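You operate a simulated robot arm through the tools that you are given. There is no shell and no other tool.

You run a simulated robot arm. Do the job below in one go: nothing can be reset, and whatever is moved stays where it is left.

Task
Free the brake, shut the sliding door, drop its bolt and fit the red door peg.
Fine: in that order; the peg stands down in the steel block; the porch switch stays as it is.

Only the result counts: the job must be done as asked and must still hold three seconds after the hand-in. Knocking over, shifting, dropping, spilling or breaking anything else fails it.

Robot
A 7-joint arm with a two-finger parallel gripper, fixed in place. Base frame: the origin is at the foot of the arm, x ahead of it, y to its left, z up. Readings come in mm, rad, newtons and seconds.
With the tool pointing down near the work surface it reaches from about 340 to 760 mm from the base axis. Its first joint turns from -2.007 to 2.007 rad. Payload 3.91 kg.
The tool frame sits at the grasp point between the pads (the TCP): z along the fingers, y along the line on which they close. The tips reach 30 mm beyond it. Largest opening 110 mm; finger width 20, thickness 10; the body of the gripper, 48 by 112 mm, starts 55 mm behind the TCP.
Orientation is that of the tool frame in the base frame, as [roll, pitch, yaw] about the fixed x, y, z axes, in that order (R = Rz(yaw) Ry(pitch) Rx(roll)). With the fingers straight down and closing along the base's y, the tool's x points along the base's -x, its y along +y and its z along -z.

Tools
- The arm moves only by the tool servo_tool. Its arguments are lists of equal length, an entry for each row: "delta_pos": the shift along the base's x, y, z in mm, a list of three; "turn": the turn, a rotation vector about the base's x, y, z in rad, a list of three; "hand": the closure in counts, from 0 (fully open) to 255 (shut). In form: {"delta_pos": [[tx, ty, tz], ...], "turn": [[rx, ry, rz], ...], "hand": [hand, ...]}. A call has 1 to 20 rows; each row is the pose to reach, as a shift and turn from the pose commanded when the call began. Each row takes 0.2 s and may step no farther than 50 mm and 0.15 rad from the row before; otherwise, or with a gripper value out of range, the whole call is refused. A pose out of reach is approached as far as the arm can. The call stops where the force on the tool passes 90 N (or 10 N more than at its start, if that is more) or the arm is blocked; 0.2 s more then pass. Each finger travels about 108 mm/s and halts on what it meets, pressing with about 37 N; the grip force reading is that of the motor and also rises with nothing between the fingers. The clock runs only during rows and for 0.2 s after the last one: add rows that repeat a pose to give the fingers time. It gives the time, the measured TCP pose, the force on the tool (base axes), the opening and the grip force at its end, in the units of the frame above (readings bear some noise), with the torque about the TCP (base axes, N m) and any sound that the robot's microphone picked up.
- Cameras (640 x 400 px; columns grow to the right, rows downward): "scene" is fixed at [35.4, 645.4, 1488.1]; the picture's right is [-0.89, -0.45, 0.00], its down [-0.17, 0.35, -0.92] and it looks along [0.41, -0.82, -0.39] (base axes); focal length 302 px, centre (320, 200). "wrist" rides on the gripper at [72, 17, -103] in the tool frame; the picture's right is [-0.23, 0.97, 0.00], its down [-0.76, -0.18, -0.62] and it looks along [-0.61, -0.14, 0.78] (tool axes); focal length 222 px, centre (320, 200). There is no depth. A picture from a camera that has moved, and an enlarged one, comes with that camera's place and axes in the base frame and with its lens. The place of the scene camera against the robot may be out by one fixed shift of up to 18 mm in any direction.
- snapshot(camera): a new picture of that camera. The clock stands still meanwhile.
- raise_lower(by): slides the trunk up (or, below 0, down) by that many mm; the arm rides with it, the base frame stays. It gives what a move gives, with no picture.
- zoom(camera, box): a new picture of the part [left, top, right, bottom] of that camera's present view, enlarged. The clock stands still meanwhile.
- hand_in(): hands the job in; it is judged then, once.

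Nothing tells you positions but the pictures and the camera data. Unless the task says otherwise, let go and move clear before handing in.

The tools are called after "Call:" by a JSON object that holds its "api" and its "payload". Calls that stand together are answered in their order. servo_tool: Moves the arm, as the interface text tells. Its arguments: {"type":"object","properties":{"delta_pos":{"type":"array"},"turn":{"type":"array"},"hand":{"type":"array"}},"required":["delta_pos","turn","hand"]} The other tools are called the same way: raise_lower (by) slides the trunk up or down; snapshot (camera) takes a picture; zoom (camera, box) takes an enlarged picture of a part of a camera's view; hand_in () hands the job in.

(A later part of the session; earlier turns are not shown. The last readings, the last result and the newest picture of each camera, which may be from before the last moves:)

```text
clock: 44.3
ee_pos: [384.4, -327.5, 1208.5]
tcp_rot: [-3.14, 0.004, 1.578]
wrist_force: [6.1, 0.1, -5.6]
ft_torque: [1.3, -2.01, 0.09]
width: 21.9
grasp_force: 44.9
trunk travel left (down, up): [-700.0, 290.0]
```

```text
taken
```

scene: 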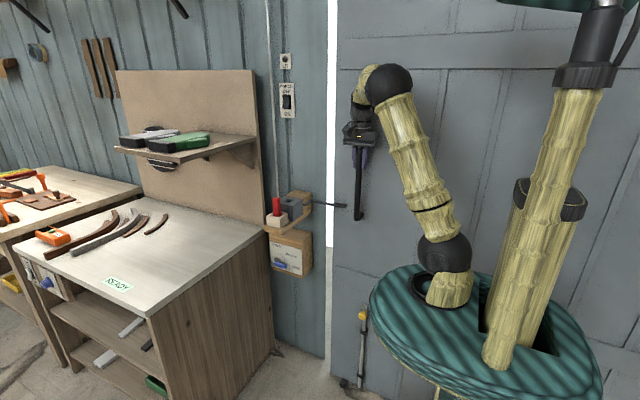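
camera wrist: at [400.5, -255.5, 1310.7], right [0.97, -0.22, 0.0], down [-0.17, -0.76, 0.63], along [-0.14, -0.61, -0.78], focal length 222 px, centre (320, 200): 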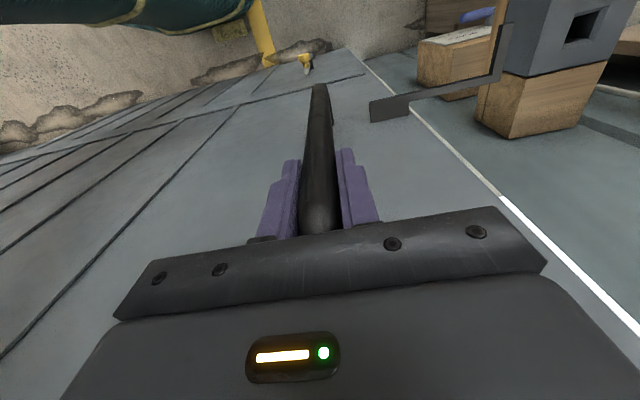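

The door is nearly shut. I'll check how the hook meets the steel block before going further.

Call:
{"api": "zoom", "payload": {"camera": "scene", "box": [255, 170, 345, 240]}}

Call:
{"api": "zoom", "payload": {"camera": "wrist", "box": [360, 0, 640, 160]}}

```text
5.71 times, centred on (300, 205) of scene
camera zoom: at [35.4, 645.4, 1488.1], right [-0.89, -0.45, 0.0], down [-0.17, 0.35, -0.92], along [0.41, -0.82, -0.39], focal length 1726 px, centre (434, 171)
```

zoom: 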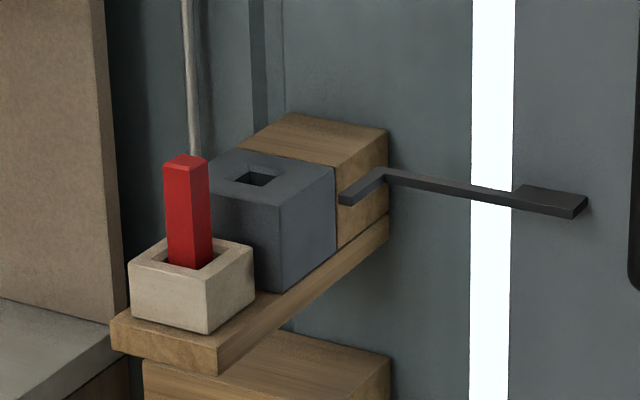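

```text
2.29 times, centred on (500, 80) of wrist
camera zoom: at [400.5, -255.5, 1310.7], right [0.97, -0.22, 0.0], down [-0.17, -0.76, 0.63], along [-0.14, -0.61, -0.78], focal length 508 px, centre (-91, 474)
```

zoom: 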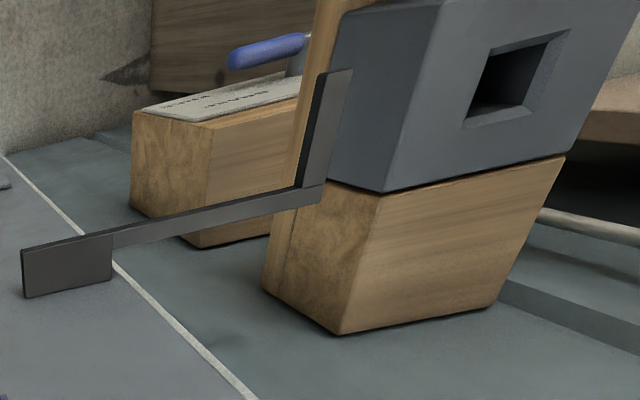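

The hook seems to ride at about the height of the block's top. I'll creep forward in small steps and watch the force.

Call:
{"api": "servo_tool", "payload": {"delta_pos": [[5, 0, 0], [10, 0, 0], [15, 0, 0], [20, 0, 0], [25, 0, 0], [30, 0, 0]], "turn": [[0, 0, 0], [0, 0, 0], [0, 0, 0], [0, 0, 0], [0, 0, 0], [0, 0, 0]], "hand": [255, 255, 255, 255, 255, 255]}}

Call:
{"api": "zoom", "payload": {"camera": "scene", "box": [255, 170, 345, 240]}}

Call:
{"api": "zoom", "payload": {"camera": "wrist", "box": [360, 0, 640, 160]}}

```text
clock: 45.7
ee_pos: [414.5, -327.8, 1208.0]
tcp_rot: [-3.138, 0.004, 1.574]
wrist_force: [0.4, 0.1, -3.4]
ft_torque: [-0.03, -1.64, -0.43]
width: 21.8
grasp_force: 44.9
trunk travel left (down, up): [-700.0, 290.0]
```

```text
5.71 times, centred on (300, 205) of scene
camera zoom: at [35.4, 645.4, 1488.1], right [-0.89, -0.45, 0.0], down [-0.17, 0.35, -0.92], along [0.41, -0.82, -0.39], focal length 1726 px, centre (434, 171)
```

zoom: 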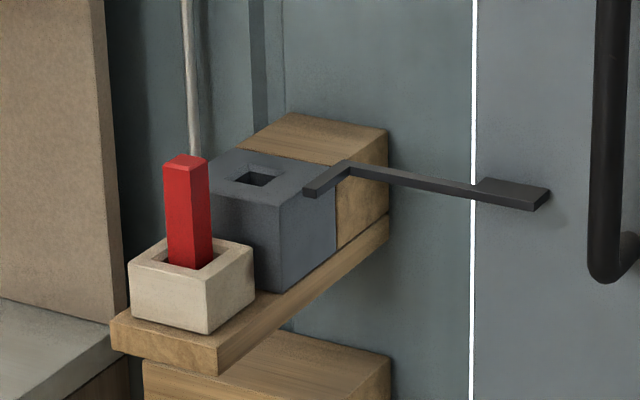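

```text
2.29 times, centred on (500, 80) of wrist
camera zoom: at [429.3, -255.6, 1310.8], right [0.97, -0.22, 0.0], down [-0.17, -0.76, 0.63], along [-0.14, -0.61, -0.78], focal length 508 px, centre (-91, 474)
```

zoom: 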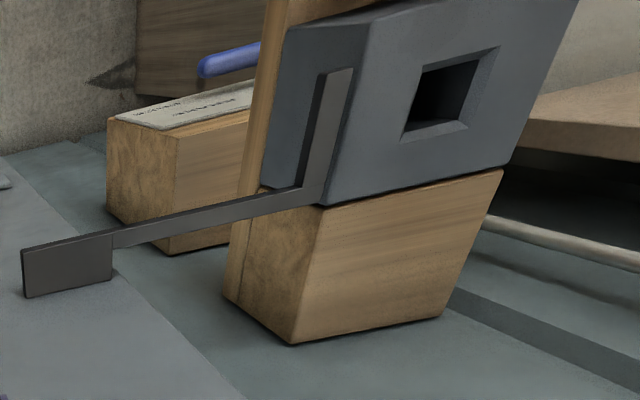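

The hook clears the top of the block. I'll continue closing.

Call:
{"api": "servo_tool", "payload": {"delta_pos": [[6, 0, 0], [12, 0, 0], [18, 0, 0], [24, 0, 0], [30, 0, 0], [36, 0, 0], [42, 0, 0], [48, 0, 0], [54, 0, 0], [60, 0, 0]], "turn": [[0, 0, 0], [0, 0, 0], [0, 0, 0], [0, 0, 0], [0, 0, 0], [0, 0, 0], [0, 0, 0], [0, 0, 0], [0, 0, 0], [0, 0, 0]], "hand": [255, 255, 255, 255, 255, 255, 255, 255, 255, 255]}}

Call:
{"api": "zoom", "payload": {"camera": "scene", "box": [255, 170, 345, 240]}}

Call:
{"api": "zoom", "payload": {"camera": "wrist", "box": [360, 0, 640, 160]}}

```text
clock: 47.9
ee_pos: [473.3, -327.8, 1208.9]
tcp_rot: [-3.138, 0.003, 1.573]
wrist_force: [-0.5, -0.3, -1.8]
ft_torque: [0.33, -1.64, -0.31]
width: 22.2
grasp_force: 44.7
trunk travel left (down, up): [-700.0, 290.0]
```

```text
5.71 times, centred on (300, 205) of scene
camera zoom: at [35.4, 645.4, 1488.1], right [-0.89, -0.45, 0.0], down [-0.17, 0.35, -0.92], along [0.41, -0.82, -0.39], focal length 1726 px, centre (434, 171)
```

zoom: 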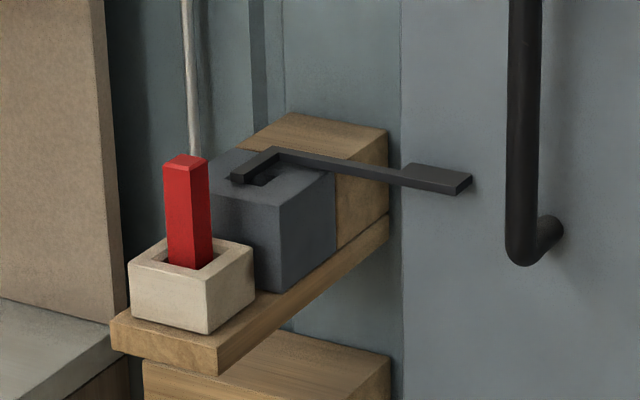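

```text
2.29 times, centred on (500, 80) of wrist
camera zoom: at [489.2, -255.6, 1310.8], right [0.97, -0.22, 0.0], down [-0.17, -0.76, 0.63], along [-0.14, -0.61, -0.78], focal length 508 px, centre (-91, 474)
```

zoom: 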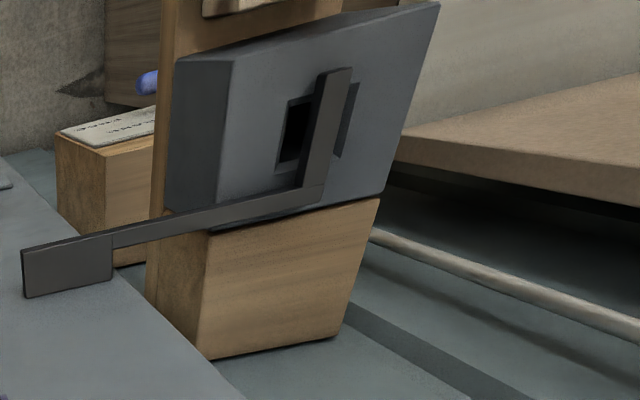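

The leg is now over the hole, so it must go a little further. I'll creep on until the door meets its stop.

Call:
{"api": "servo_tool", "payload": {"delta_pos": [[4, 0, 0], [8, 0, 0], [12, 0, 0], [16, 0, 0], [20, 0, 0], [24, 0, 0], [28, 0, 0], [32, 0, 0]], "turn": [[0, 0, 0], [0, 0, 0], [0, 0, 0], [0, 0, 0], [0, 0, 0], [0, 0, 0], [0, 0, 0], [0, 0, 0]], "hand": [255, 255, 255, 255, 255, 255, 255, 255]}}

Call:
{"api": "zoom", "payload": {"camera": "scene", "box": [255, 170, 345, 240]}}

Call:
{"api": "zoom", "payload": {"camera": "wrist", "box": [360, 0, 640, 160]}}

```text
clock: 49.7
ee_pos: [500.8, -327.5, 1209.1]
tcp_rot: [-3.134, 0.002, 1.572]
wrist_force: [-18.1, 7.9, -13.5]
ft_torque: [-1.28, -2.51, -0.53]
width: 22.1
grasp_force: 45.0
trunk travel left (down, up): [-700.0, 290.0]
```

```text
5.71 times, centred on (300, 205) of scene
camera zoom: at [35.4, 645.4, 1488.1], right [-0.89, -0.45, 0.0], down [-0.17, 0.35, -0.92], along [0.41, -0.82, -0.39], focal length 1726 px, centre (434, 171)
```

zoom: 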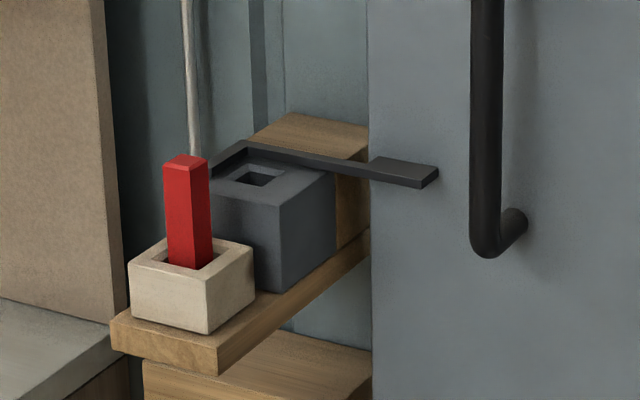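

```text
2.29 times, centred on (500, 80) of wrist
camera zoom: at [516.8, -255.9, 1310.9], right [0.97, -0.23, -0.01], down [-0.17, -0.76, 0.63], along [-0.15, -0.61, -0.78], focal length 508 px, centre (-91, 474)
```

zoom: 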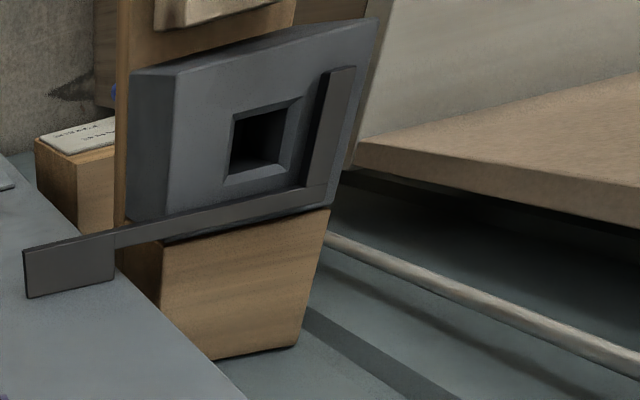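

The hook leg is past the hole, and force is starting to build. I'll press a few mm more to confirm the stop.

Call:
{"api": "servo_tool", "payload": {"delta_pos": [[4, 0, 0], [8, 0, 0], [8, 0, 0]], "turn": [[0, 0, 0], [0, 0, 0], [0, 0, 0]], "hand": [255, 255, 255]}}

```text
clock: 50.5
ee_pos: [499.0, -326.9, 1209.0]
tcp_rot: [-3.128, -0.005, 1.566]
wrist_force: [-66.3, 13.1, -35.5]
ft_torque: [-0.89, -2.86, -0.57]
width: 22.5
grasp_force: 45.1
trunk travel left (down, up): [-700.0, 290.0]
```

The door is hard against its stop, so it is shut. I'll relax the push, release the handle and lift off.

Call:
{"api": "servo_tool", "payload": {"delta_pos": [[-6, 0, 0], [-11, 0, 0], [-11, 0, 0]], "turn": [[0, 0, 0], [0, 0, 0], [0, 0, 0]], "hand": [255, 255, 255]}}

Call:
{"api": "servo_tool", "payload": {"delta_pos": [[0, 0, 0], [0, 0, 0], [0, 0, 0], [0, 0, 0], [0, 0, 40], [0, 0, 80], [0, 0, 110], [0, 0, 110]], "turn": [[0, 0, 0], [0, 0, 0], [0, 0, 0], [0, 0, 0], [0, 0, 0], [0, 0, 0], [0, 0, 0], [0, 0, 0]], "hand": [0, 0, 0, 0, 0, 0, 0, 0]}}

Call:
{"api": "snapshot", "payload": {"camera": "wrist"}}

Call:
{"api": "snapshot", "payload": {"camera": "scene"}}

```text
clock: 51.3
ee_pos: [500.7, -326.9, 1208.5]
tcp_rot: [-3.141, 0.001, 1.576]
wrist_force: [-19.0, -1.2, -17.7]
ft_torque: [1.45, -1.45, -0.07]
width: 21.9
grasp_force: 45.2
trunk travel left (down, up): [-700.0, 290.0]
```

```text
clock: 53.1
ee_pos: [500.1, -326.4, 1317.8]
tcp_rot: [-3.136, 0.001, 1.574]
wrist_force: [0.5, 0.3, -0.1]
ft_torque: [-0.04, -0.03, 0.01]
width: 110.0
grasp_force: 0.1
trunk travel left (down, up): [-700.0, 290.0]
```

```text
taken
camera wrist: at [518.6, -255.1, 1421.1], right [0.97, -0.22, 0.0], down [-0.17, -0.76, 0.63], along [-0.14, -0.61, -0.78], focal length 222 px, centre (320, 200)
```

wrist: 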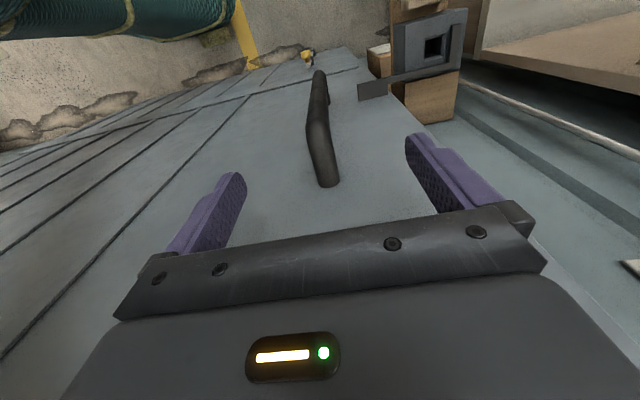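

```text
taken
```

scene: 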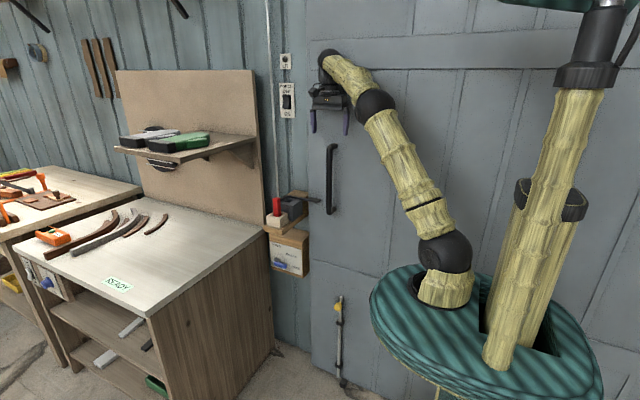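

The door is shut. Next is the bolt, with its yellow knob low on the door. I'll inspect it.

Call:
{"api": "zoom", "payload": {"camera": "scene", "box": [300, 280, 380, 400]}}

Call:
{"api": "zoom", "payload": {"camera": "wrist", "box": [260, 30, 360, 110]}}

```text
3.33 times, centred on (340, 340) of scene
camera zoom: at [35.4, 645.4, 1488.1], right [-0.89, -0.45, 0.0], down [-0.17, 0.35, -0.92], along [0.41, -0.82, -0.39], focal length 1007 px, centre (253, -267)
```

zoom: 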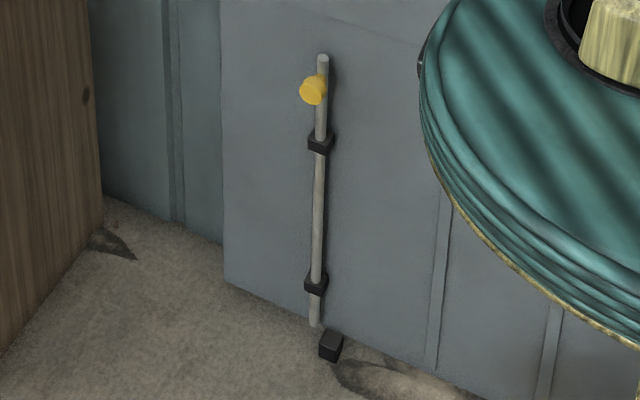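

```text
5.00 times, centred on (310, 70) of wrist
camera zoom: at [518.6, -255.1, 1421.1], right [0.97, -0.22, 0.0], down [-0.17, -0.76, 0.63], along [-0.14, -0.61, -0.78], focal length 1111 px, centre (370, 850)
```

zoom: 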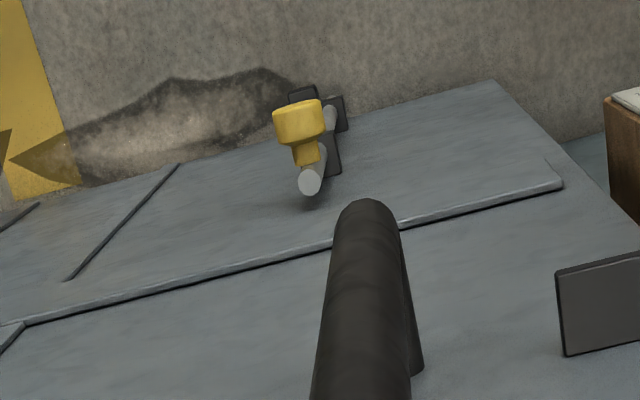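

The rod seems to stand over the floor at x≈450, with a small dark cube nearby on the floor. I'll back away from the handle and lower the trunk to see the bolt up close.

Call:
{"api": "servo_tool", "payload": {"delta_pos": [[0, 40, 0], [0, 80, 0], [0, 120, 0], [0, 160, 0], [0, 180, -20], [0, 180, -20]], "turn": [[0, 0, 0], [0, 0, 0], [0, 0, 0], [0, 0, 0], [0, 0, 0], [0, 0, 0]], "hand": [0, 0, 0, 0, 0, 0]}}

Call:
{"api": "raise_lower", "payload": {"by": -560}}

Call:
{"api": "snapshot", "payload": {"camera": "wrist"}}

Call:
{"api": "snapshot", "payload": {"camera": "scene"}}

```text
clock: 54.5
ee_pos: [500.8, -147.7, 1297.5]
tcp_rot: [-3.138, 0.002, 1.576]
wrist_force: [-0.5, -0.5, 1.0]
ft_torque: [0.01, -0.01, 0.03]
width: 109.9
grasp_force: 0.0
trunk travel left (down, up): [-700.0, 290.0]
```

```text
refused: -560 is not a number from -400 to 400
```

```text
taken
camera wrist: at [517.9, -75.4, 1400.4], right [0.97, -0.22, 0.0], down [-0.17, -0.76, 0.63], along [-0.14, -0.61, -0.78], focal length 222 px, centre (320, 200)
```

wrist: 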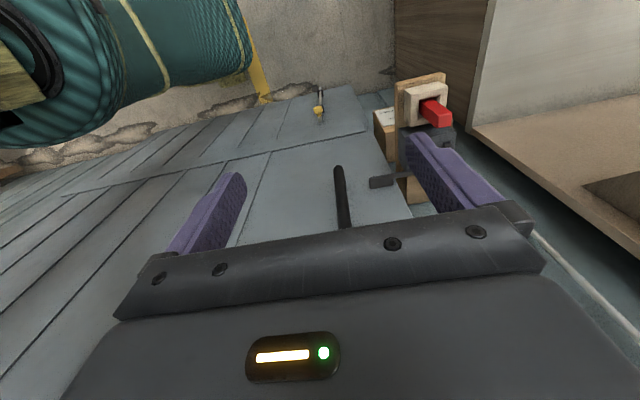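

```text
taken
```

scene: 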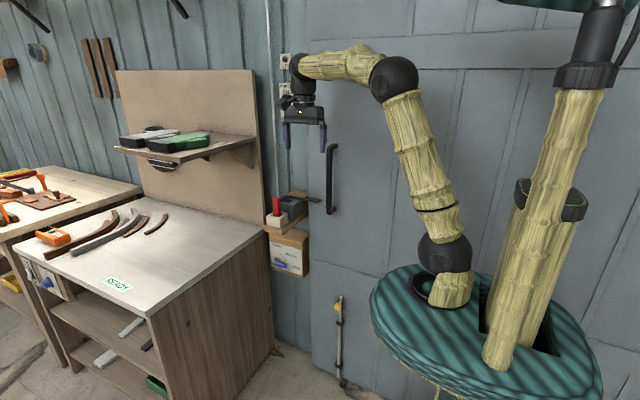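

Trunk moves are limited to 400 mm each, so I'll lower in two steps.

Call:
{"api": "raise_lower", "payload": {"by": -300}}

Call:
{"api": "raise_lower", "payload": {"by": -200}}

Call:
{"api": "snapshot", "payload": {"camera": "wrist"}}

Call:
{"api": "snapshot", "payload": {"camera": "scene"}}

```text
clock: 57.5
ee_pos: [501.4, -148.2, 998.5]
tcp_rot: [-3.136, 0.003, 1.574]
wrist_force: [0.6, 0.4, 0.4]
ft_torque: [0.0, 0.02, -0.01]
width: 110.2
grasp_force: 0.1
trunk travel left (down, up): [-400.0, 590.0]
```

```text
clock: 59.7
ee_pos: [501.2, -147.1, 798.5]
tcp_rot: [-3.136, 0.004, 1.573]
wrist_force: [-0.1, 0.3, -0.4]
ft_torque: [-0.03, 0.01, 0.01]
width: 109.9
grasp_force: 0.1
trunk travel left (down, up): [-200.0, 790.0]
```

```text
taken
camera wrist: at [518.0, -76.0, 900.4], right [0.97, -0.22, 0.0], down [-0.17, -0.76, 0.63], along [-0.14, -0.61, -0.78], focal length 222 px, centre (320, 200)
```

wrist: 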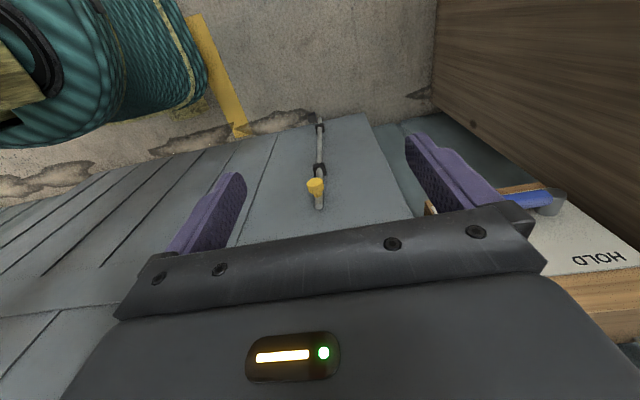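

```text
taken
```

scene: 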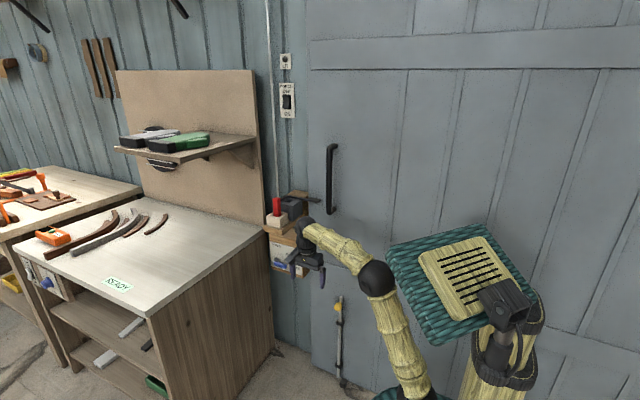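

Call:
{"api": "zoom", "payload": {"camera": "wrist", "box": [260, 90, 380, 220]}}

Call:
{"api": "zoom", "payload": {"camera": "scene", "box": [310, 280, 380, 400]}}

Call:
{"api": "zoom", "payload": {"camera": "scene", "box": [320, 350, 370, 400]}}

```text
3.08 times, centred on (320, 155) of wrist
camera zoom: at [518.0, -76.0, 900.4], right [0.97, -0.22, 0.0], down [-0.17, -0.76, 0.63], along [-0.14, -0.61, -0.78], focal length 684 px, centre (320, 338)
```

zoom: 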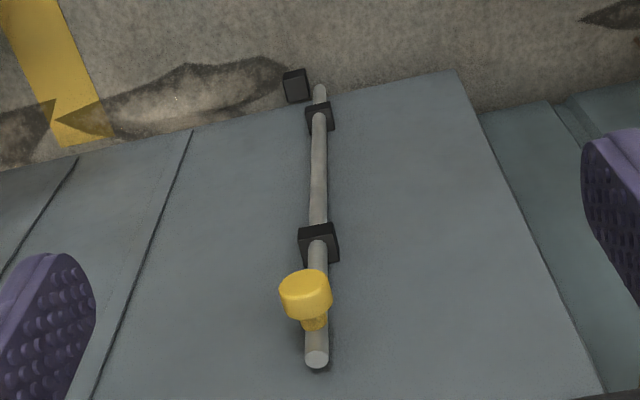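

```text
3.33 times, centred on (345, 340) of scene
camera zoom: at [35.4, 645.4, 1488.1], right [-0.89, -0.45, 0.0], down [-0.17, 0.35, -0.92], along [0.41, -0.82, -0.39], focal length 1007 px, centre (237, -267)
```

zoom: 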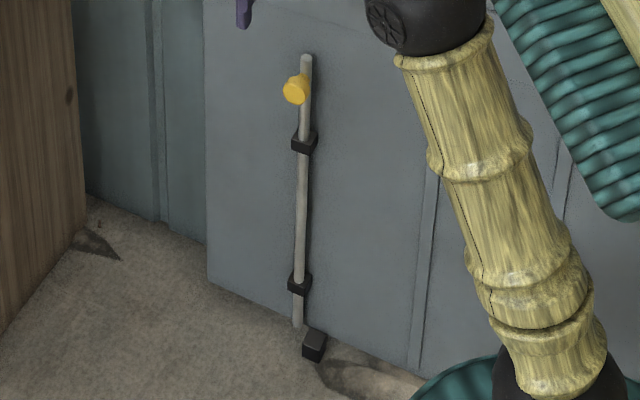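

```text
8.00 times, centred on (345, 375) of scene
camera zoom: at [35.4, 645.4, 1488.1], right [-0.89, -0.45, 0.0], down [-0.17, 0.35, -0.92], along [0.41, -0.82, -0.39], focal length 2417 px, centre (120, -1200)
```

zoom: 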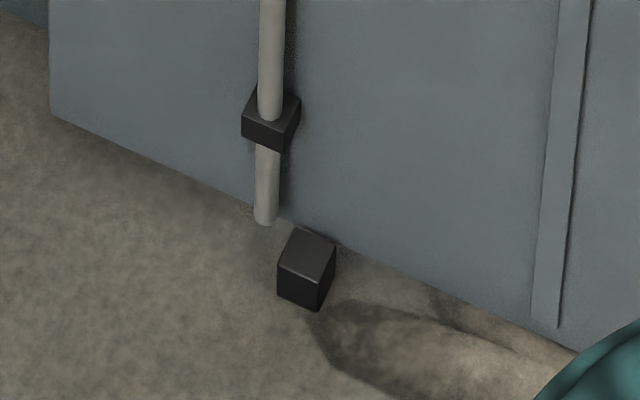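

The bolt rod stands at x≈453 with its yellow knob at about (453, -312, 549). The dark cube on its -x side will block the door once the rod drops beside it. I'll push the knob straight down with closed fingers.

Call:
{"api": "servo_tool", "payload": {"delta_pos": [[-12, -10, -30], [-24, -20, -60], [-36, -40, -90], [-48, -70, -120], [-48, -105, -140], [-48, -140, -150], [-48, -171, -155], [-48, -171, -155]], "turn": [[0, 0, 0], [0, 0, 0], [0, 0, 0], [0, 0, 0], [0, 0, 0], [0, 0, 0], [0, 0, 0], [0, 0, 0]], "hand": [255, 255, 255, 255, 255, 255, 255, 255]}}

Call:
{"api": "snapshot", "payload": {"camera": "wrist"}}

Call:
{"api": "zoom", "payload": {"camera": "scene", "box": [290, 230, 400, 400]}}

```text
clock: 61.5
ee_pos: [453.6, -317.6, 642.6]
tcp_rot: [-3.139, 0.003, 1.574]
wrist_force: [-0.4, -0.7, 0.0]
ft_torque: [0.04, 0.01, 0.04]
width: 0.1
grasp_force: 36.7
trunk travel left (down, up): [-200.0, 790.0]
```

```text
taken
camera wrist: at [469.8, -246.5, 745.6], right [0.97, -0.22, 0.0], down [-0.17, -0.76, 0.63], along [-0.14, -0.61, -0.78], focal length 222 px, centre (320, 200)
```

wrist: 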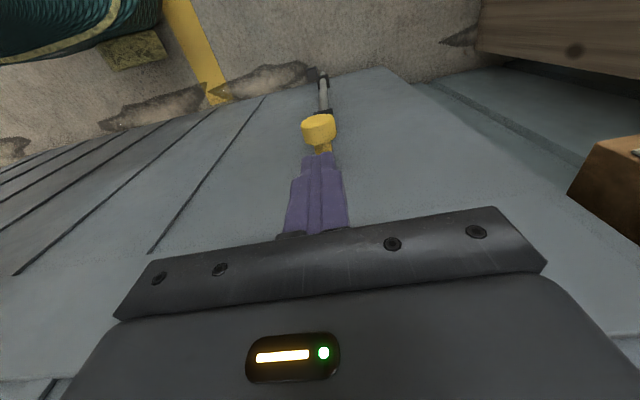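

```text
2.35 times, centred on (345, 315) of scene
camera zoom: at [35.4, 645.4, 1488.1], right [-0.89, -0.45, 0.0], down [-0.17, 0.35, -0.92], along [0.41, -0.82, -0.39], focal length 711 px, centre (261, -71)
```

zoom: 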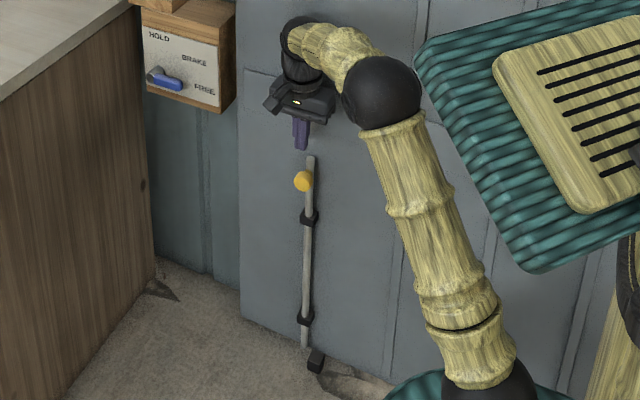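

The fingers are right over the knob. I'll press down in small steps.

Call:
{"api": "servo_tool", "payload": {"delta_pos": [[0, 0, -10], [0, 0, -20], [0, 0, -30], [0, 0, -38], [0, 0, -46], [0, 0, -54], [0, 0, -62], [0, 0, -70]], "turn": [[0, 0, 0], [0, 0, 0], [0, 0, 0], [0, 0, 0], [0, 0, 0], [0, 0, 0], [0, 0, 0], [0, 0, 0]], "hand": [255, 255, 255, 255, 255, 255, 255, 255]}}

Call:
{"api": "snapshot", "payload": {"camera": "wrist"}}

Call:
{"api": "zoom", "payload": {"camera": "scene", "box": [290, 230, 400, 400]}}

```text
clock: 63.3
ee_pos: [453.5, -319.4, 573.7]
tcp_rot: [-3.137, 0.005, 1.575]
wrist_force: [-0.2, -1.1, 1.8]
ft_torque: [-0.02, 0.0, -0.01]
width: 0.2
grasp_force: 36.8
trunk travel left (down, up): [-200.0, 790.0]
```

```text
taken
camera wrist: at [469.2, -247.5, 675.7], right [0.97, -0.22, 0.0], down [-0.17, -0.76, 0.63], along [-0.14, -0.61, -0.78], focal length 222 px, centre (320, 200)
```

wrist: 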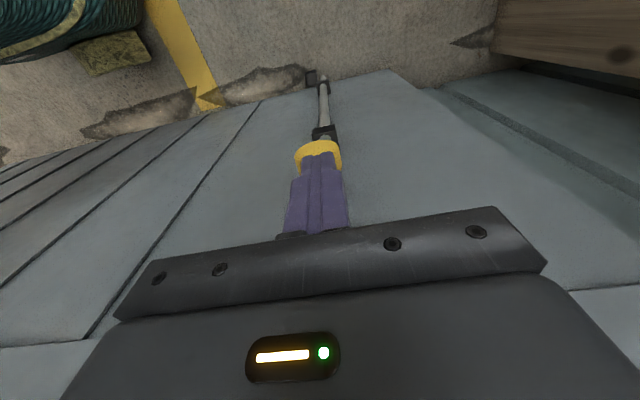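

```text
2.35 times, centred on (345, 315) of scene
camera zoom: at [35.4, 645.4, 1488.1], right [-0.89, -0.45, 0.0], down [-0.17, 0.35, -0.92], along [0.41, -0.82, -0.39], focal length 711 px, centre (261, -71)
```

zoom: 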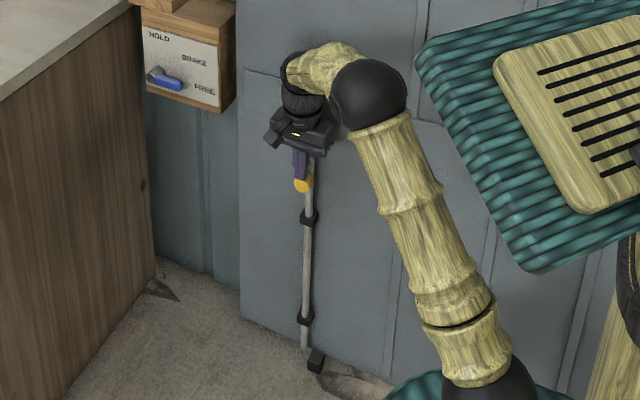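

The knob is starting to move with little force. I'll keep pressing down.

Call:
{"api": "servo_tool", "payload": {"delta_pos": [[0, 0, -6], [0, 0, -12], [0, 0, -18], [0, 0, -24], [0, 0, -30], [0, 0, -36], [0, 0, -42], [0, 0, -48], [0, 0, -54]], "turn": [[0, 0, 0], [0, 0, 0], [0, 0, 0], [0, 0, 0], [0, 0, 0], [0, 0, 0], [0, 0, 0], [0, 0, 0], [0, 0, 0]], "hand": [255, 255, 255, 255, 255, 255, 255, 255, 255]}}

Call:
{"api": "snapshot", "payload": {"camera": "wrist"}}

Call:
{"api": "zoom", "payload": {"camera": "scene", "box": [290, 230, 400, 400]}}

```text
clock: 65.1
ee_pos: [453.9, -318.8, 538.6]
tcp_rot: [3.127, 0.014, 1.575]
wrist_force: [-20.2, 19.2, 52.1]
ft_torque: [0.66, 0.73, -0.04]
width: 0.0
grasp_force: 37.2
trunk travel left (down, up): [-200.0, 790.0]
stopped in row 9: the force on the tool passed its limit at 97 N (the readings are from after the stop); the commanded pose is now the measured one
```

```text
taken
camera wrist: at [468.0, -245.8, 641.1], right [0.97, -0.22, 0.02], down [-0.18, -0.75, 0.63], along [-0.13, -0.62, -0.78], focal length 222 px, centre (320, 200)
```

wrist: 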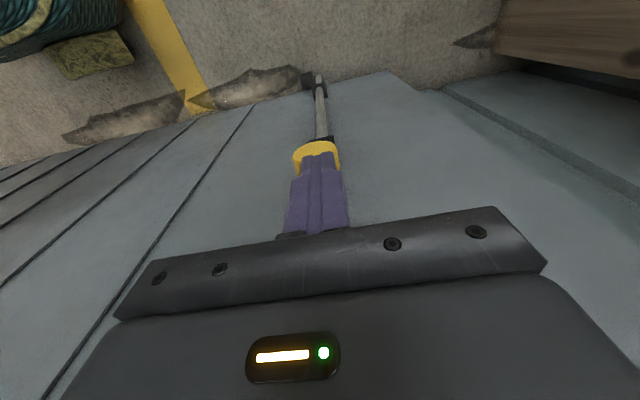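

```text
2.35 times, centred on (345, 315) of scene
camera zoom: at [35.4, 645.4, 1488.1], right [-0.89, -0.45, 0.0], down [-0.17, 0.35, -0.92], along [0.41, -0.82, -0.39], focal length 711 px, centre (261, -71)
```

zoom: 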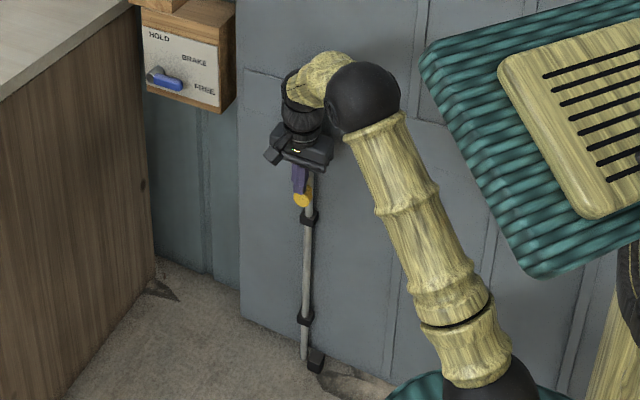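

The bolt came to a hard stop. I'll lift off and check that it stays down beside the cube.

Call:
{"api": "servo_tool", "payload": {"delta_pos": [[0, 0, 20], [0, 0, 50], [0, 30, 80], [0, 70, 100], [0, 110, 120], [0, 150, 140], [0, 150, 140]], "turn": [[0, 0, 0], [0, 0, 0], [0, 0, 0], [0, 0, 0], [0, 0, 0], [0, 0, 0], [0, 0, 0]], "hand": [255, 255, 255, 255, 255, 255, 255]}}

Call:
{"api": "zoom", "payload": {"camera": "scene", "box": [320, 350, 370, 400]}}

Call:
{"api": "zoom", "payload": {"camera": "scene", "box": [310, 280, 380, 400]}}

Call:
{"api": "snapshot", "payload": {"camera": "wrist"}}

```text
clock: 66.7
ee_pos: [455.8, -170.4, 673.3]
tcp_rot: [3.133, 0.011, 1.573]
wrist_force: [-0.5, 0.4, -0.2]
ft_torque: [-0.02, -0.02, 0.04]
width: 0.1
grasp_force: 37.0
trunk travel left (down, up): [-200.0, 790.0]
```

```text
8.00 times, centred on (345, 375) of scene
camera zoom: at [35.4, 645.4, 1488.1], right [-0.89, -0.45, 0.0], down [-0.17, 0.35, -0.92], along [0.41, -0.82, -0.39], focal length 2417 px, centre (120, -1200)
```

zoom: 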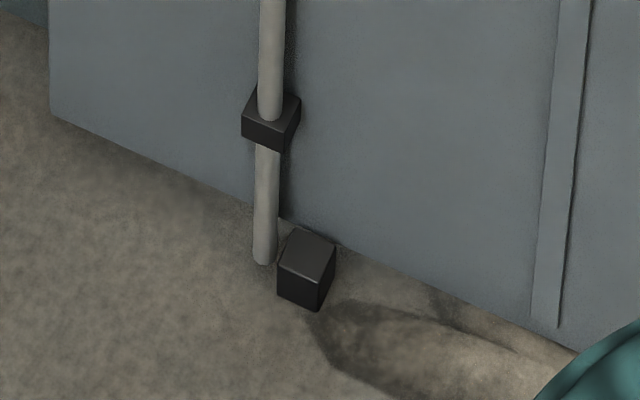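

```text
3.33 times, centred on (345, 340) of scene
camera zoom: at [35.4, 645.4, 1488.1], right [-0.89, -0.45, 0.0], down [-0.17, 0.35, -0.92], along [0.41, -0.82, -0.39], focal length 1007 px, centre (237, -267)
```

zoom: 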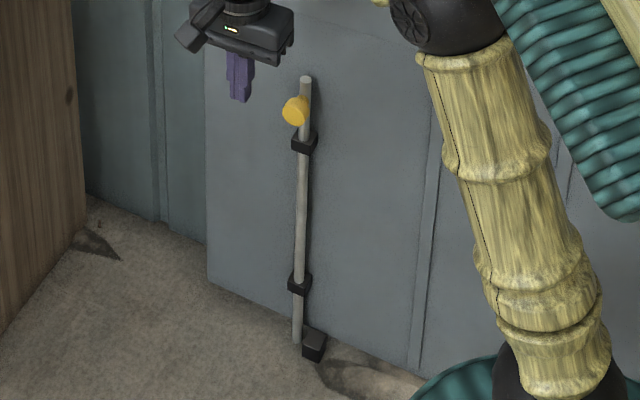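

```text
taken
camera wrist: at [470.8, -97.9, 775.6], right [0.97, -0.22, 0.01], down [-0.18, -0.76, 0.63], along [-0.13, -0.61, -0.78], focal length 222 px, centre (320, 200)
```

wrist: 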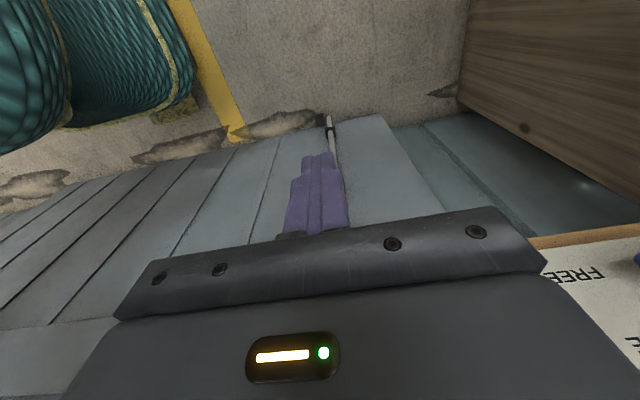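

The bolt is down on the +x side of the cube, resting at floor level, so the door is held shut. Now I'll raise the trunk for the red peg and turn the tool so the fingers close along y.

Call:
{"api": "raise_lower", "payload": {"by": 400}}

Call:
{"api": "raise_lower", "payload": {"by": 230}}

Call:
{"api": "servo_tool", "payload": {"delta_pos": [[0, 0, 0], [0, 0, 0], [0, 0, 0], [0, 0, 0], [0, 0, 0], [0, 0, 0], [0, 0, 0], [0, 0, 0], [0, 0, 0], [0, 0, 0], [0, 0, 0], [0, 0, 0]], "turn": [[0, 0, 0.14], [0, 0, 0.28], [0, 0, 0.42], [0, 0, 0.56], [0, 0, 0.7], [0, 0, 0.84], [0, 0, 0.98], [0, 0, 1.12], [0, 0, 1.26], [0, 0, 1.4], [0, 0, 1.5], [0, 0, 1.569]], "hand": [0, 0, 0, 0, 0, 0, 0, 0, 0, 0, 0, 0]}}

Call:
{"api": "snapshot", "payload": {"camera": "wrist"}}

Call:
{"api": "snapshot", "payload": {"camera": "scene"}}

```text
clock: 70.5
ee_pos: [457.5, -171.8, 1073.1]
tcp_rot: [3.133, 0.012, 1.572]
wrist_force: [-0.8, 0.3, 0.9]
ft_torque: [0.0, -0.01, 0.02]
width: 0.1
grasp_force: 37.1
trunk travel left (down, up): [-600.0, 390.0]
```

```text
clock: 73.0
ee_pos: [456.5, -170.9, 1303.0]
tcp_rot: [3.133, 0.009, 1.573]
wrist_force: [-0.8, 1.2, 0.1]
ft_torque: [-0.02, 0.0, 0.03]
width: 0.0
grasp_force: 36.7
trunk travel left (down, up): [-830.0, 160.0]
```

```text
clock: 75.5
ee_pos: [456.1, -169.1, 1303.4]
tcp_rot: [3.132, 0.009, -3.137]
wrist_force: [-0.6, -0.2, -0.5]
ft_torque: [-0.01, -0.03, -0.02]
width: 109.8
grasp_force: 0.0
trunk travel left (down, up): [-830.0, 160.0]
```

```text
taken
camera wrist: at [382.0, -155.9, 1405.5], right [0.22, 0.97, 0.01], down [0.76, -0.18, 0.63], along [0.62, -0.13, -0.78], focal length 222 px, centre (320, 200)
```

wrist: 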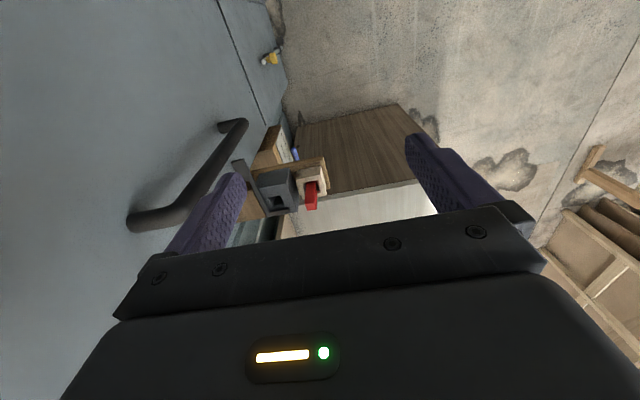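

```text
taken
```

scene: 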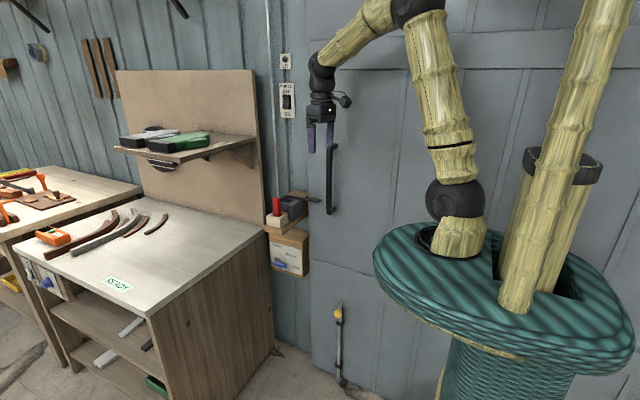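

The tool now faces the bracket with the fingers closing along y. I'll correct the small residual tilt and move nearer the peg for accurate measurement.

Call:
{"api": "servo_tool", "payload": {"delta_pos": [[36, -8, 0], [72, -16, 0], [108, -24, 0], [144, -31, 0], [144, -31, 0]], "turn": [[-0.0096, 0.009, -0.0045], [-0.0096, 0.009, -0.0045], [-0.0096, 0.009, -0.0045], [-0.0096, 0.009, -0.0045], [-0.0096, 0.009, -0.0045]], "hand": [0, 0, 0, 0, 0]}}

Call:
{"api": "snapshot", "payload": {"camera": "wrist"}}

Call:
{"api": "zoom", "payload": {"camera": "wrist", "box": [210, 100, 390, 230]}}

```text
clock: 76.8
ee_pos: [598.2, -202.4, 1303.4]
tcp_rot: [-3.141, 0.002, 3.136]
wrist_force: [-0.4, -0.5, -0.1]
ft_torque: [0.01, -0.05, -0.02]
width: 110.3
grasp_force: 0.1
trunk travel left (down, up): [-830.0, 160.0]
```

```text
taken
camera wrist: at [524.0, -186.3, 1406.5], right [0.23, 0.97, 0.0], down [0.76, -0.18, 0.63], along [0.61, -0.15, -0.78], focal length 222 px, centre (320, 200)
```

wrist: 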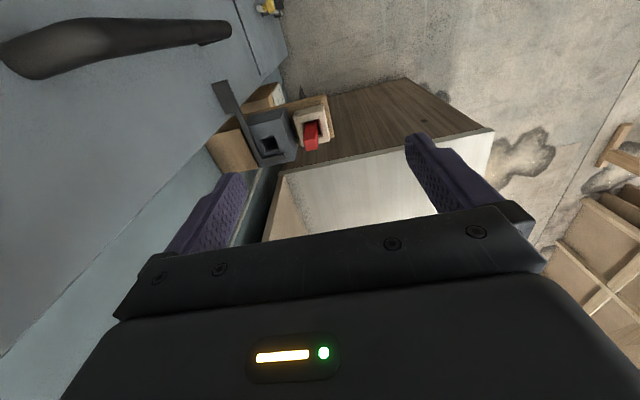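

```text
3.08 times, centred on (300, 165) of wrist
camera zoom: at [524.0, -186.3, 1406.5], right [0.23, 0.97, 0.0], down [0.76, -0.18, 0.63], along [0.61, -0.15, -0.78], focal length 684 px, centre (382, 308)
```

zoom: 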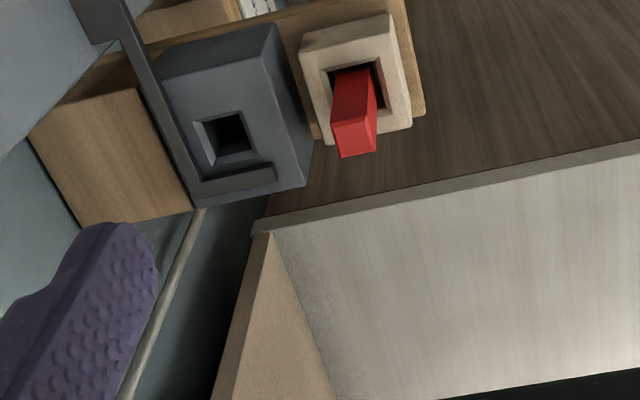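

I'll zoom in on the peg's top face and the hole.

Call:
{"api": "zoom", "payload": {"camera": "wrist", "box": [285, 105, 340, 155]}}

Call:
{"api": "zoom", "payload": {"camera": "wrist", "box": [240, 110, 305, 170]}}

```text
8.00 times, centred on (312, 130) of wrist
camera zoom: at [524.0, -186.3, 1406.5], right [0.23, 0.97, 0.0], down [0.76, -0.18, 0.63], along [0.61, -0.15, -0.78], focal length 1777 px, centre (380, 760)
```

zoom: 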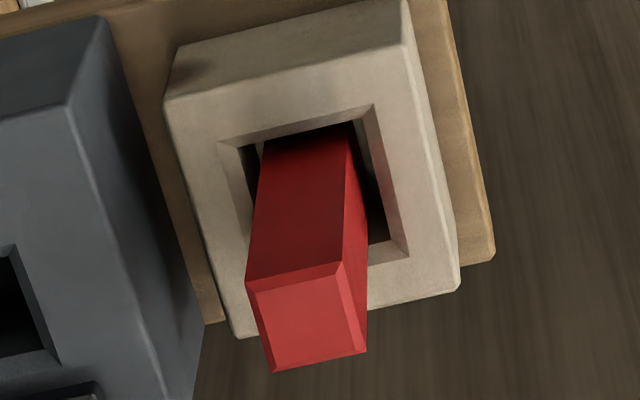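

```text
6.67 times, centred on (272, 140) of wrist
camera zoom: at [524.0, -186.3, 1406.5], right [0.23, 0.97, 0.0], down [0.76, -0.18, 0.63], along [0.61, -0.15, -0.78], focal length 1481 px, centre (637, 600)
```

zoom: 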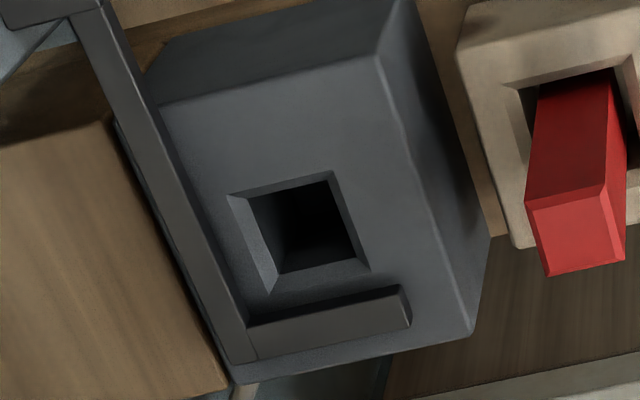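

Peg top is near (684, -242, 1040), and the hole near (672, -317) sits just on the -x side of the hook leg. I'll move above the peg to refine.

Call:
{"api": "servo_tool", "payload": {"delta_pos": [[22, -10, -30], [44, -20, -60], [66, -30, -95], [82, -39, -130], [82, -39, -143], [82, -39, -143]], "turn": [[0, 0, 0], [0, 0, 0], [0, 0, 0], [0, 0, 0], [0, 0, 0], [0, 0, 0]], "hand": [0, 0, 0, 0, 0, 0]}}

Call:
{"api": "snapshot", "payload": {"camera": "wrist"}}

Call:
{"api": "zoom", "payload": {"camera": "wrist", "box": [200, 60, 420, 200]}}

Call:
{"api": "zoom", "payload": {"camera": "scene", "box": [250, 130, 350, 240]}}

```text
clock: 78.2
ee_pos: [682.4, -241.9, 1159.8]
tcp_rot: [3.14, 0.0, 3.139]
wrist_force: [-0.6, 0.7, 0.3]
ft_torque: [0.0, 0.03, 0.0]
width: 109.9
grasp_force: 0.0
trunk travel left (down, up): [-830.0, 160.0]
```

```text
taken
camera wrist: at [608.8, -225.3, 1262.6], right [0.23, 0.97, 0.0], down [0.76, -0.18, 0.62], along [0.61, -0.14, -0.78], focal length 222 px, centre (320, 200)
```

wrist: 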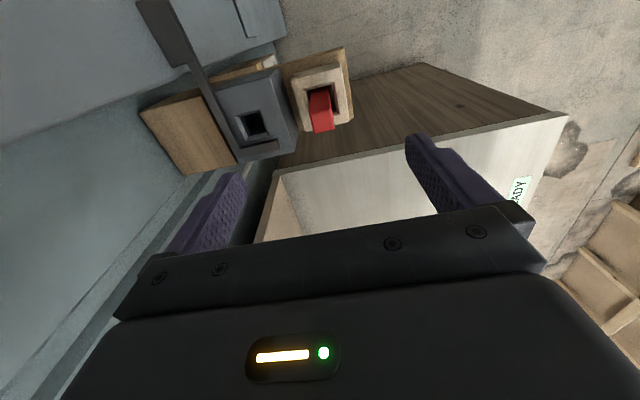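

```text
2.86 times, centred on (310, 130) of wrist
camera zoom: at [608.8, -225.3, 1262.6], right [0.23, 0.97, 0.0], down [0.76, -0.18, 0.62], along [0.61, -0.14, -0.78], focal length 635 px, centre (349, 400)
```

zoom: 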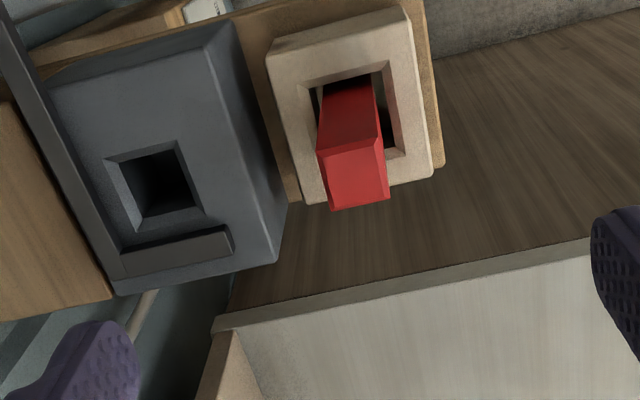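

```text
3.64 times, centred on (300, 185) of scene
camera zoom: at [35.4, 645.4, 1488.1], right [-0.89, -0.45, 0.0], down [-0.17, 0.35, -0.92], along [0.41, -0.82, -0.39], focal length 1099 px, centre (393, 254)
```

zoom: 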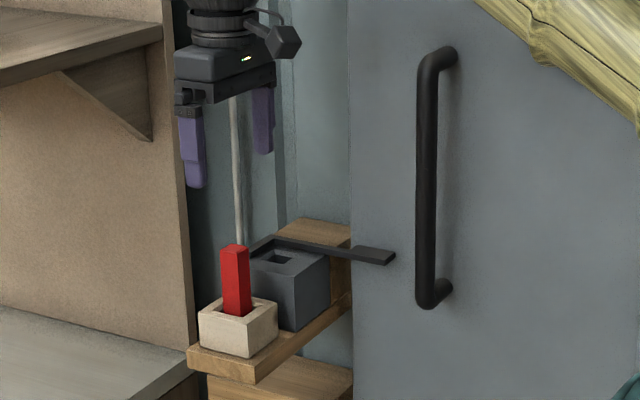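

Measurements agree across two views: peg top at (684, -241.5, 1042.6), about 22 mm square, and hole at (681.7, -325.5) with the block top at z≈1003. I'll partly close the fingers, go down around the top of the peg and grip it.

Call:
{"api": "servo_tool", "payload": {"delta_pos": [[1.6, 0.4, 0], [1.6, 0.4, 0], [1.6, 0.4, 0], [1.6, 0.4, -40], [1.6, 0.4, -80], [1.6, 0.4, -105], [1.6, 0.4, -122], [1.6, 0.4, -122]], "turn": [[0, 0, 0], [0, 0, 0], [0, 0, 0], [0, 0, 0], [0, 0, 0], [0, 0, 0], [0, 0, 0], [0, 0, 0]], "hand": [139, 139, 139, 139, 139, 139, 139, 139]}}

Call:
{"api": "snapshot", "payload": {"camera": "wrist"}}

Call:
{"api": "zoom", "payload": {"camera": "scene", "box": [250, 170, 340, 240]}}

```text
clock: 80.0
ee_pos: [683.7, -240.1, 1038.2]
tcp_rot: [3.141, -0.001, 3.137]
wrist_force: [0.0, 0.2, 0.4]
ft_torque: [0.01, 0.01, 0.0]
width: 50.2
grasp_force: 0.0
trunk travel left (down, up): [-830.0, 160.0]
```

```text
taken
camera wrist: at [610.8, -223.9, 1140.8], right [0.23, 0.97, 0.0], down [0.76, -0.18, 0.62], along [0.61, -0.14, -0.78], focal length 222 px, centre (320, 200)
```

wrist: 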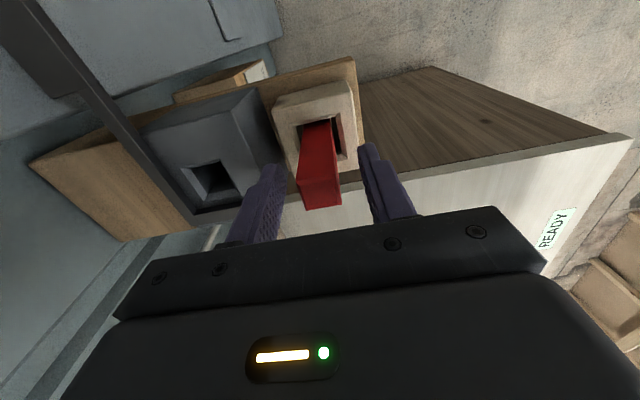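

```text
5.71 times, centred on (295, 205) of scene
camera zoom: at [35.4, 645.4, 1488.1], right [-0.89, -0.45, 0.0], down [-0.17, 0.35, -0.92], along [0.41, -0.82, -0.39], focal length 1726 px, centre (463, 171)
```

zoom: 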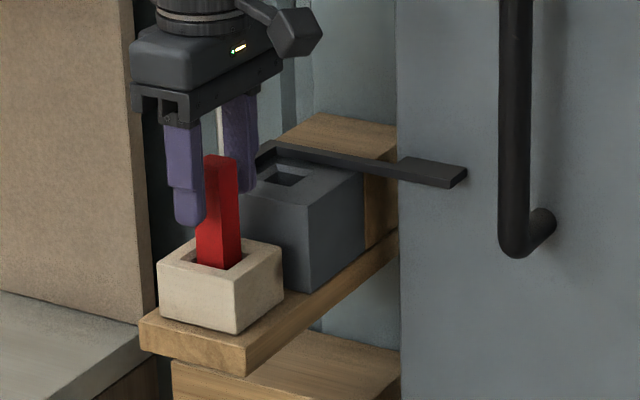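

The peg is centred between the fingers. I'll close on it and then lift straight up.

Call:
{"api": "servo_tool", "payload": {"delta_pos": [[0, 0, 0], [0, 0, 0], [0, 0, 0]], "turn": [[0, 0, 0], [0, 0, 0], [0, 0, 0]], "hand": [255, 255, 255]}}

Call:
{"api": "servo_tool", "payload": {"delta_pos": [[0, 0, 8], [0, 0, 20], [0, 0, 40], [0, 0, 60], [0, 0, 80], [0, 0, 100], [0, 0, 120], [0, 0, 135], [0, 0, 135]], "turn": [[0, 0, 0], [0, 0, 0], [0, 0, 0], [0, 0, 0], [0, 0, 0], [0, 0, 0], [0, 0, 0], [0, 0, 0], [0, 0, 0]], "hand": [255, 255, 255, 255, 255, 255, 255, 255, 255]}}

Call:
{"api": "snapshot", "payload": {"camera": "wrist"}}

Call:
{"api": "zoom", "payload": {"camera": "scene", "box": [250, 150, 340, 240]}}

```text
clock: 80.8
ee_pos: [683.7, -239.1, 1037.0]
tcp_rot: [3.141, -0.001, 3.138]
wrist_force: [-0.4, 0.4, 0.8]
ft_torque: [0.01, -0.01, -0.01]
width: 21.3
grasp_force: 36.7
trunk travel left (down, up): [-830.0, 160.0]
```

```text
clock: 82.8
ee_pos: [684.5, -240.3, 1173.4]
tcp_rot: [3.141, -0.003, 3.138]
wrist_force: [-0.3, -0.2, -1.5]
ft_torque: [-0.01, 0.0, -0.02]
width: 21.4
grasp_force: 36.8
trunk travel left (down, up): [-830.0, 160.0]
```

```text
taken
camera wrist: at [610.9, -224.7, 1276.1], right [0.23, 0.97, 0.0], down [0.76, -0.18, 0.62], along [0.61, -0.14, -0.78], focal length 222 px, centre (320, 200)
```

wrist: 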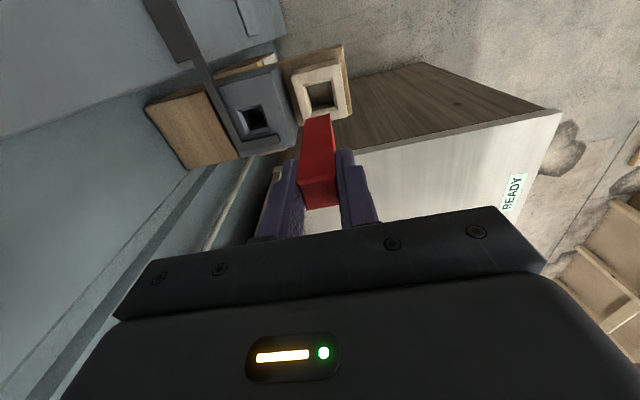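

```text
4.44 times, centred on (295, 195) of scene
camera zoom: at [35.4, 645.4, 1488.1], right [-0.89, -0.45, 0.0], down [-0.17, 0.35, -0.92], along [0.41, -0.82, -0.39], focal length 1343 px, centre (431, 222)
```

zoom: 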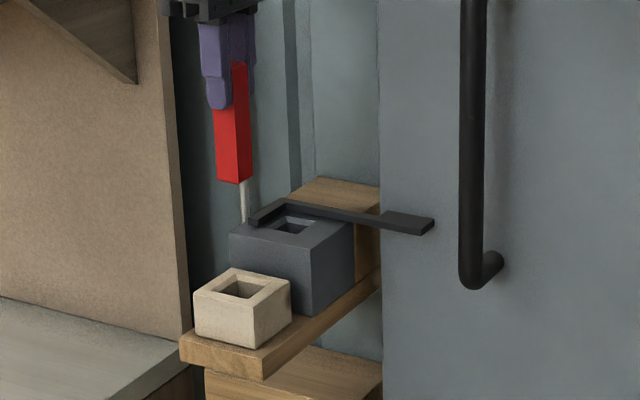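

The peg is in hand and hanging straight. I'll measure the hole again from here before moving over it.

Call:
{"api": "zoom", "payload": {"camera": "wrist", "box": [210, 70, 350, 170]}}

```text
4.00 times, centred on (280, 120) of wrist
camera zoom: at [610.9, -224.7, 1276.1], right [0.23, 0.97, 0.0], down [0.76, -0.18, 0.62], along [0.61, -0.14, -0.78], focal length 888 px, centre (480, 520)
```

zoom: 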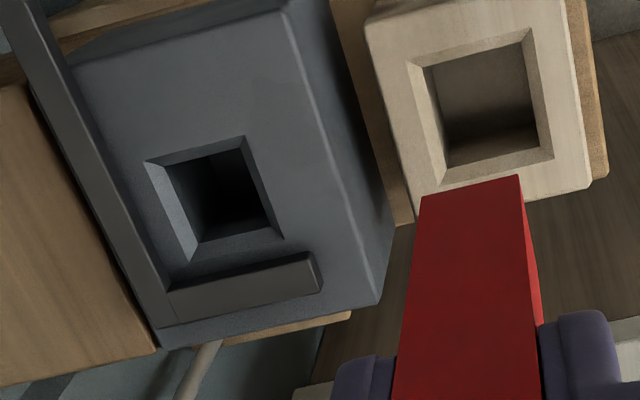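

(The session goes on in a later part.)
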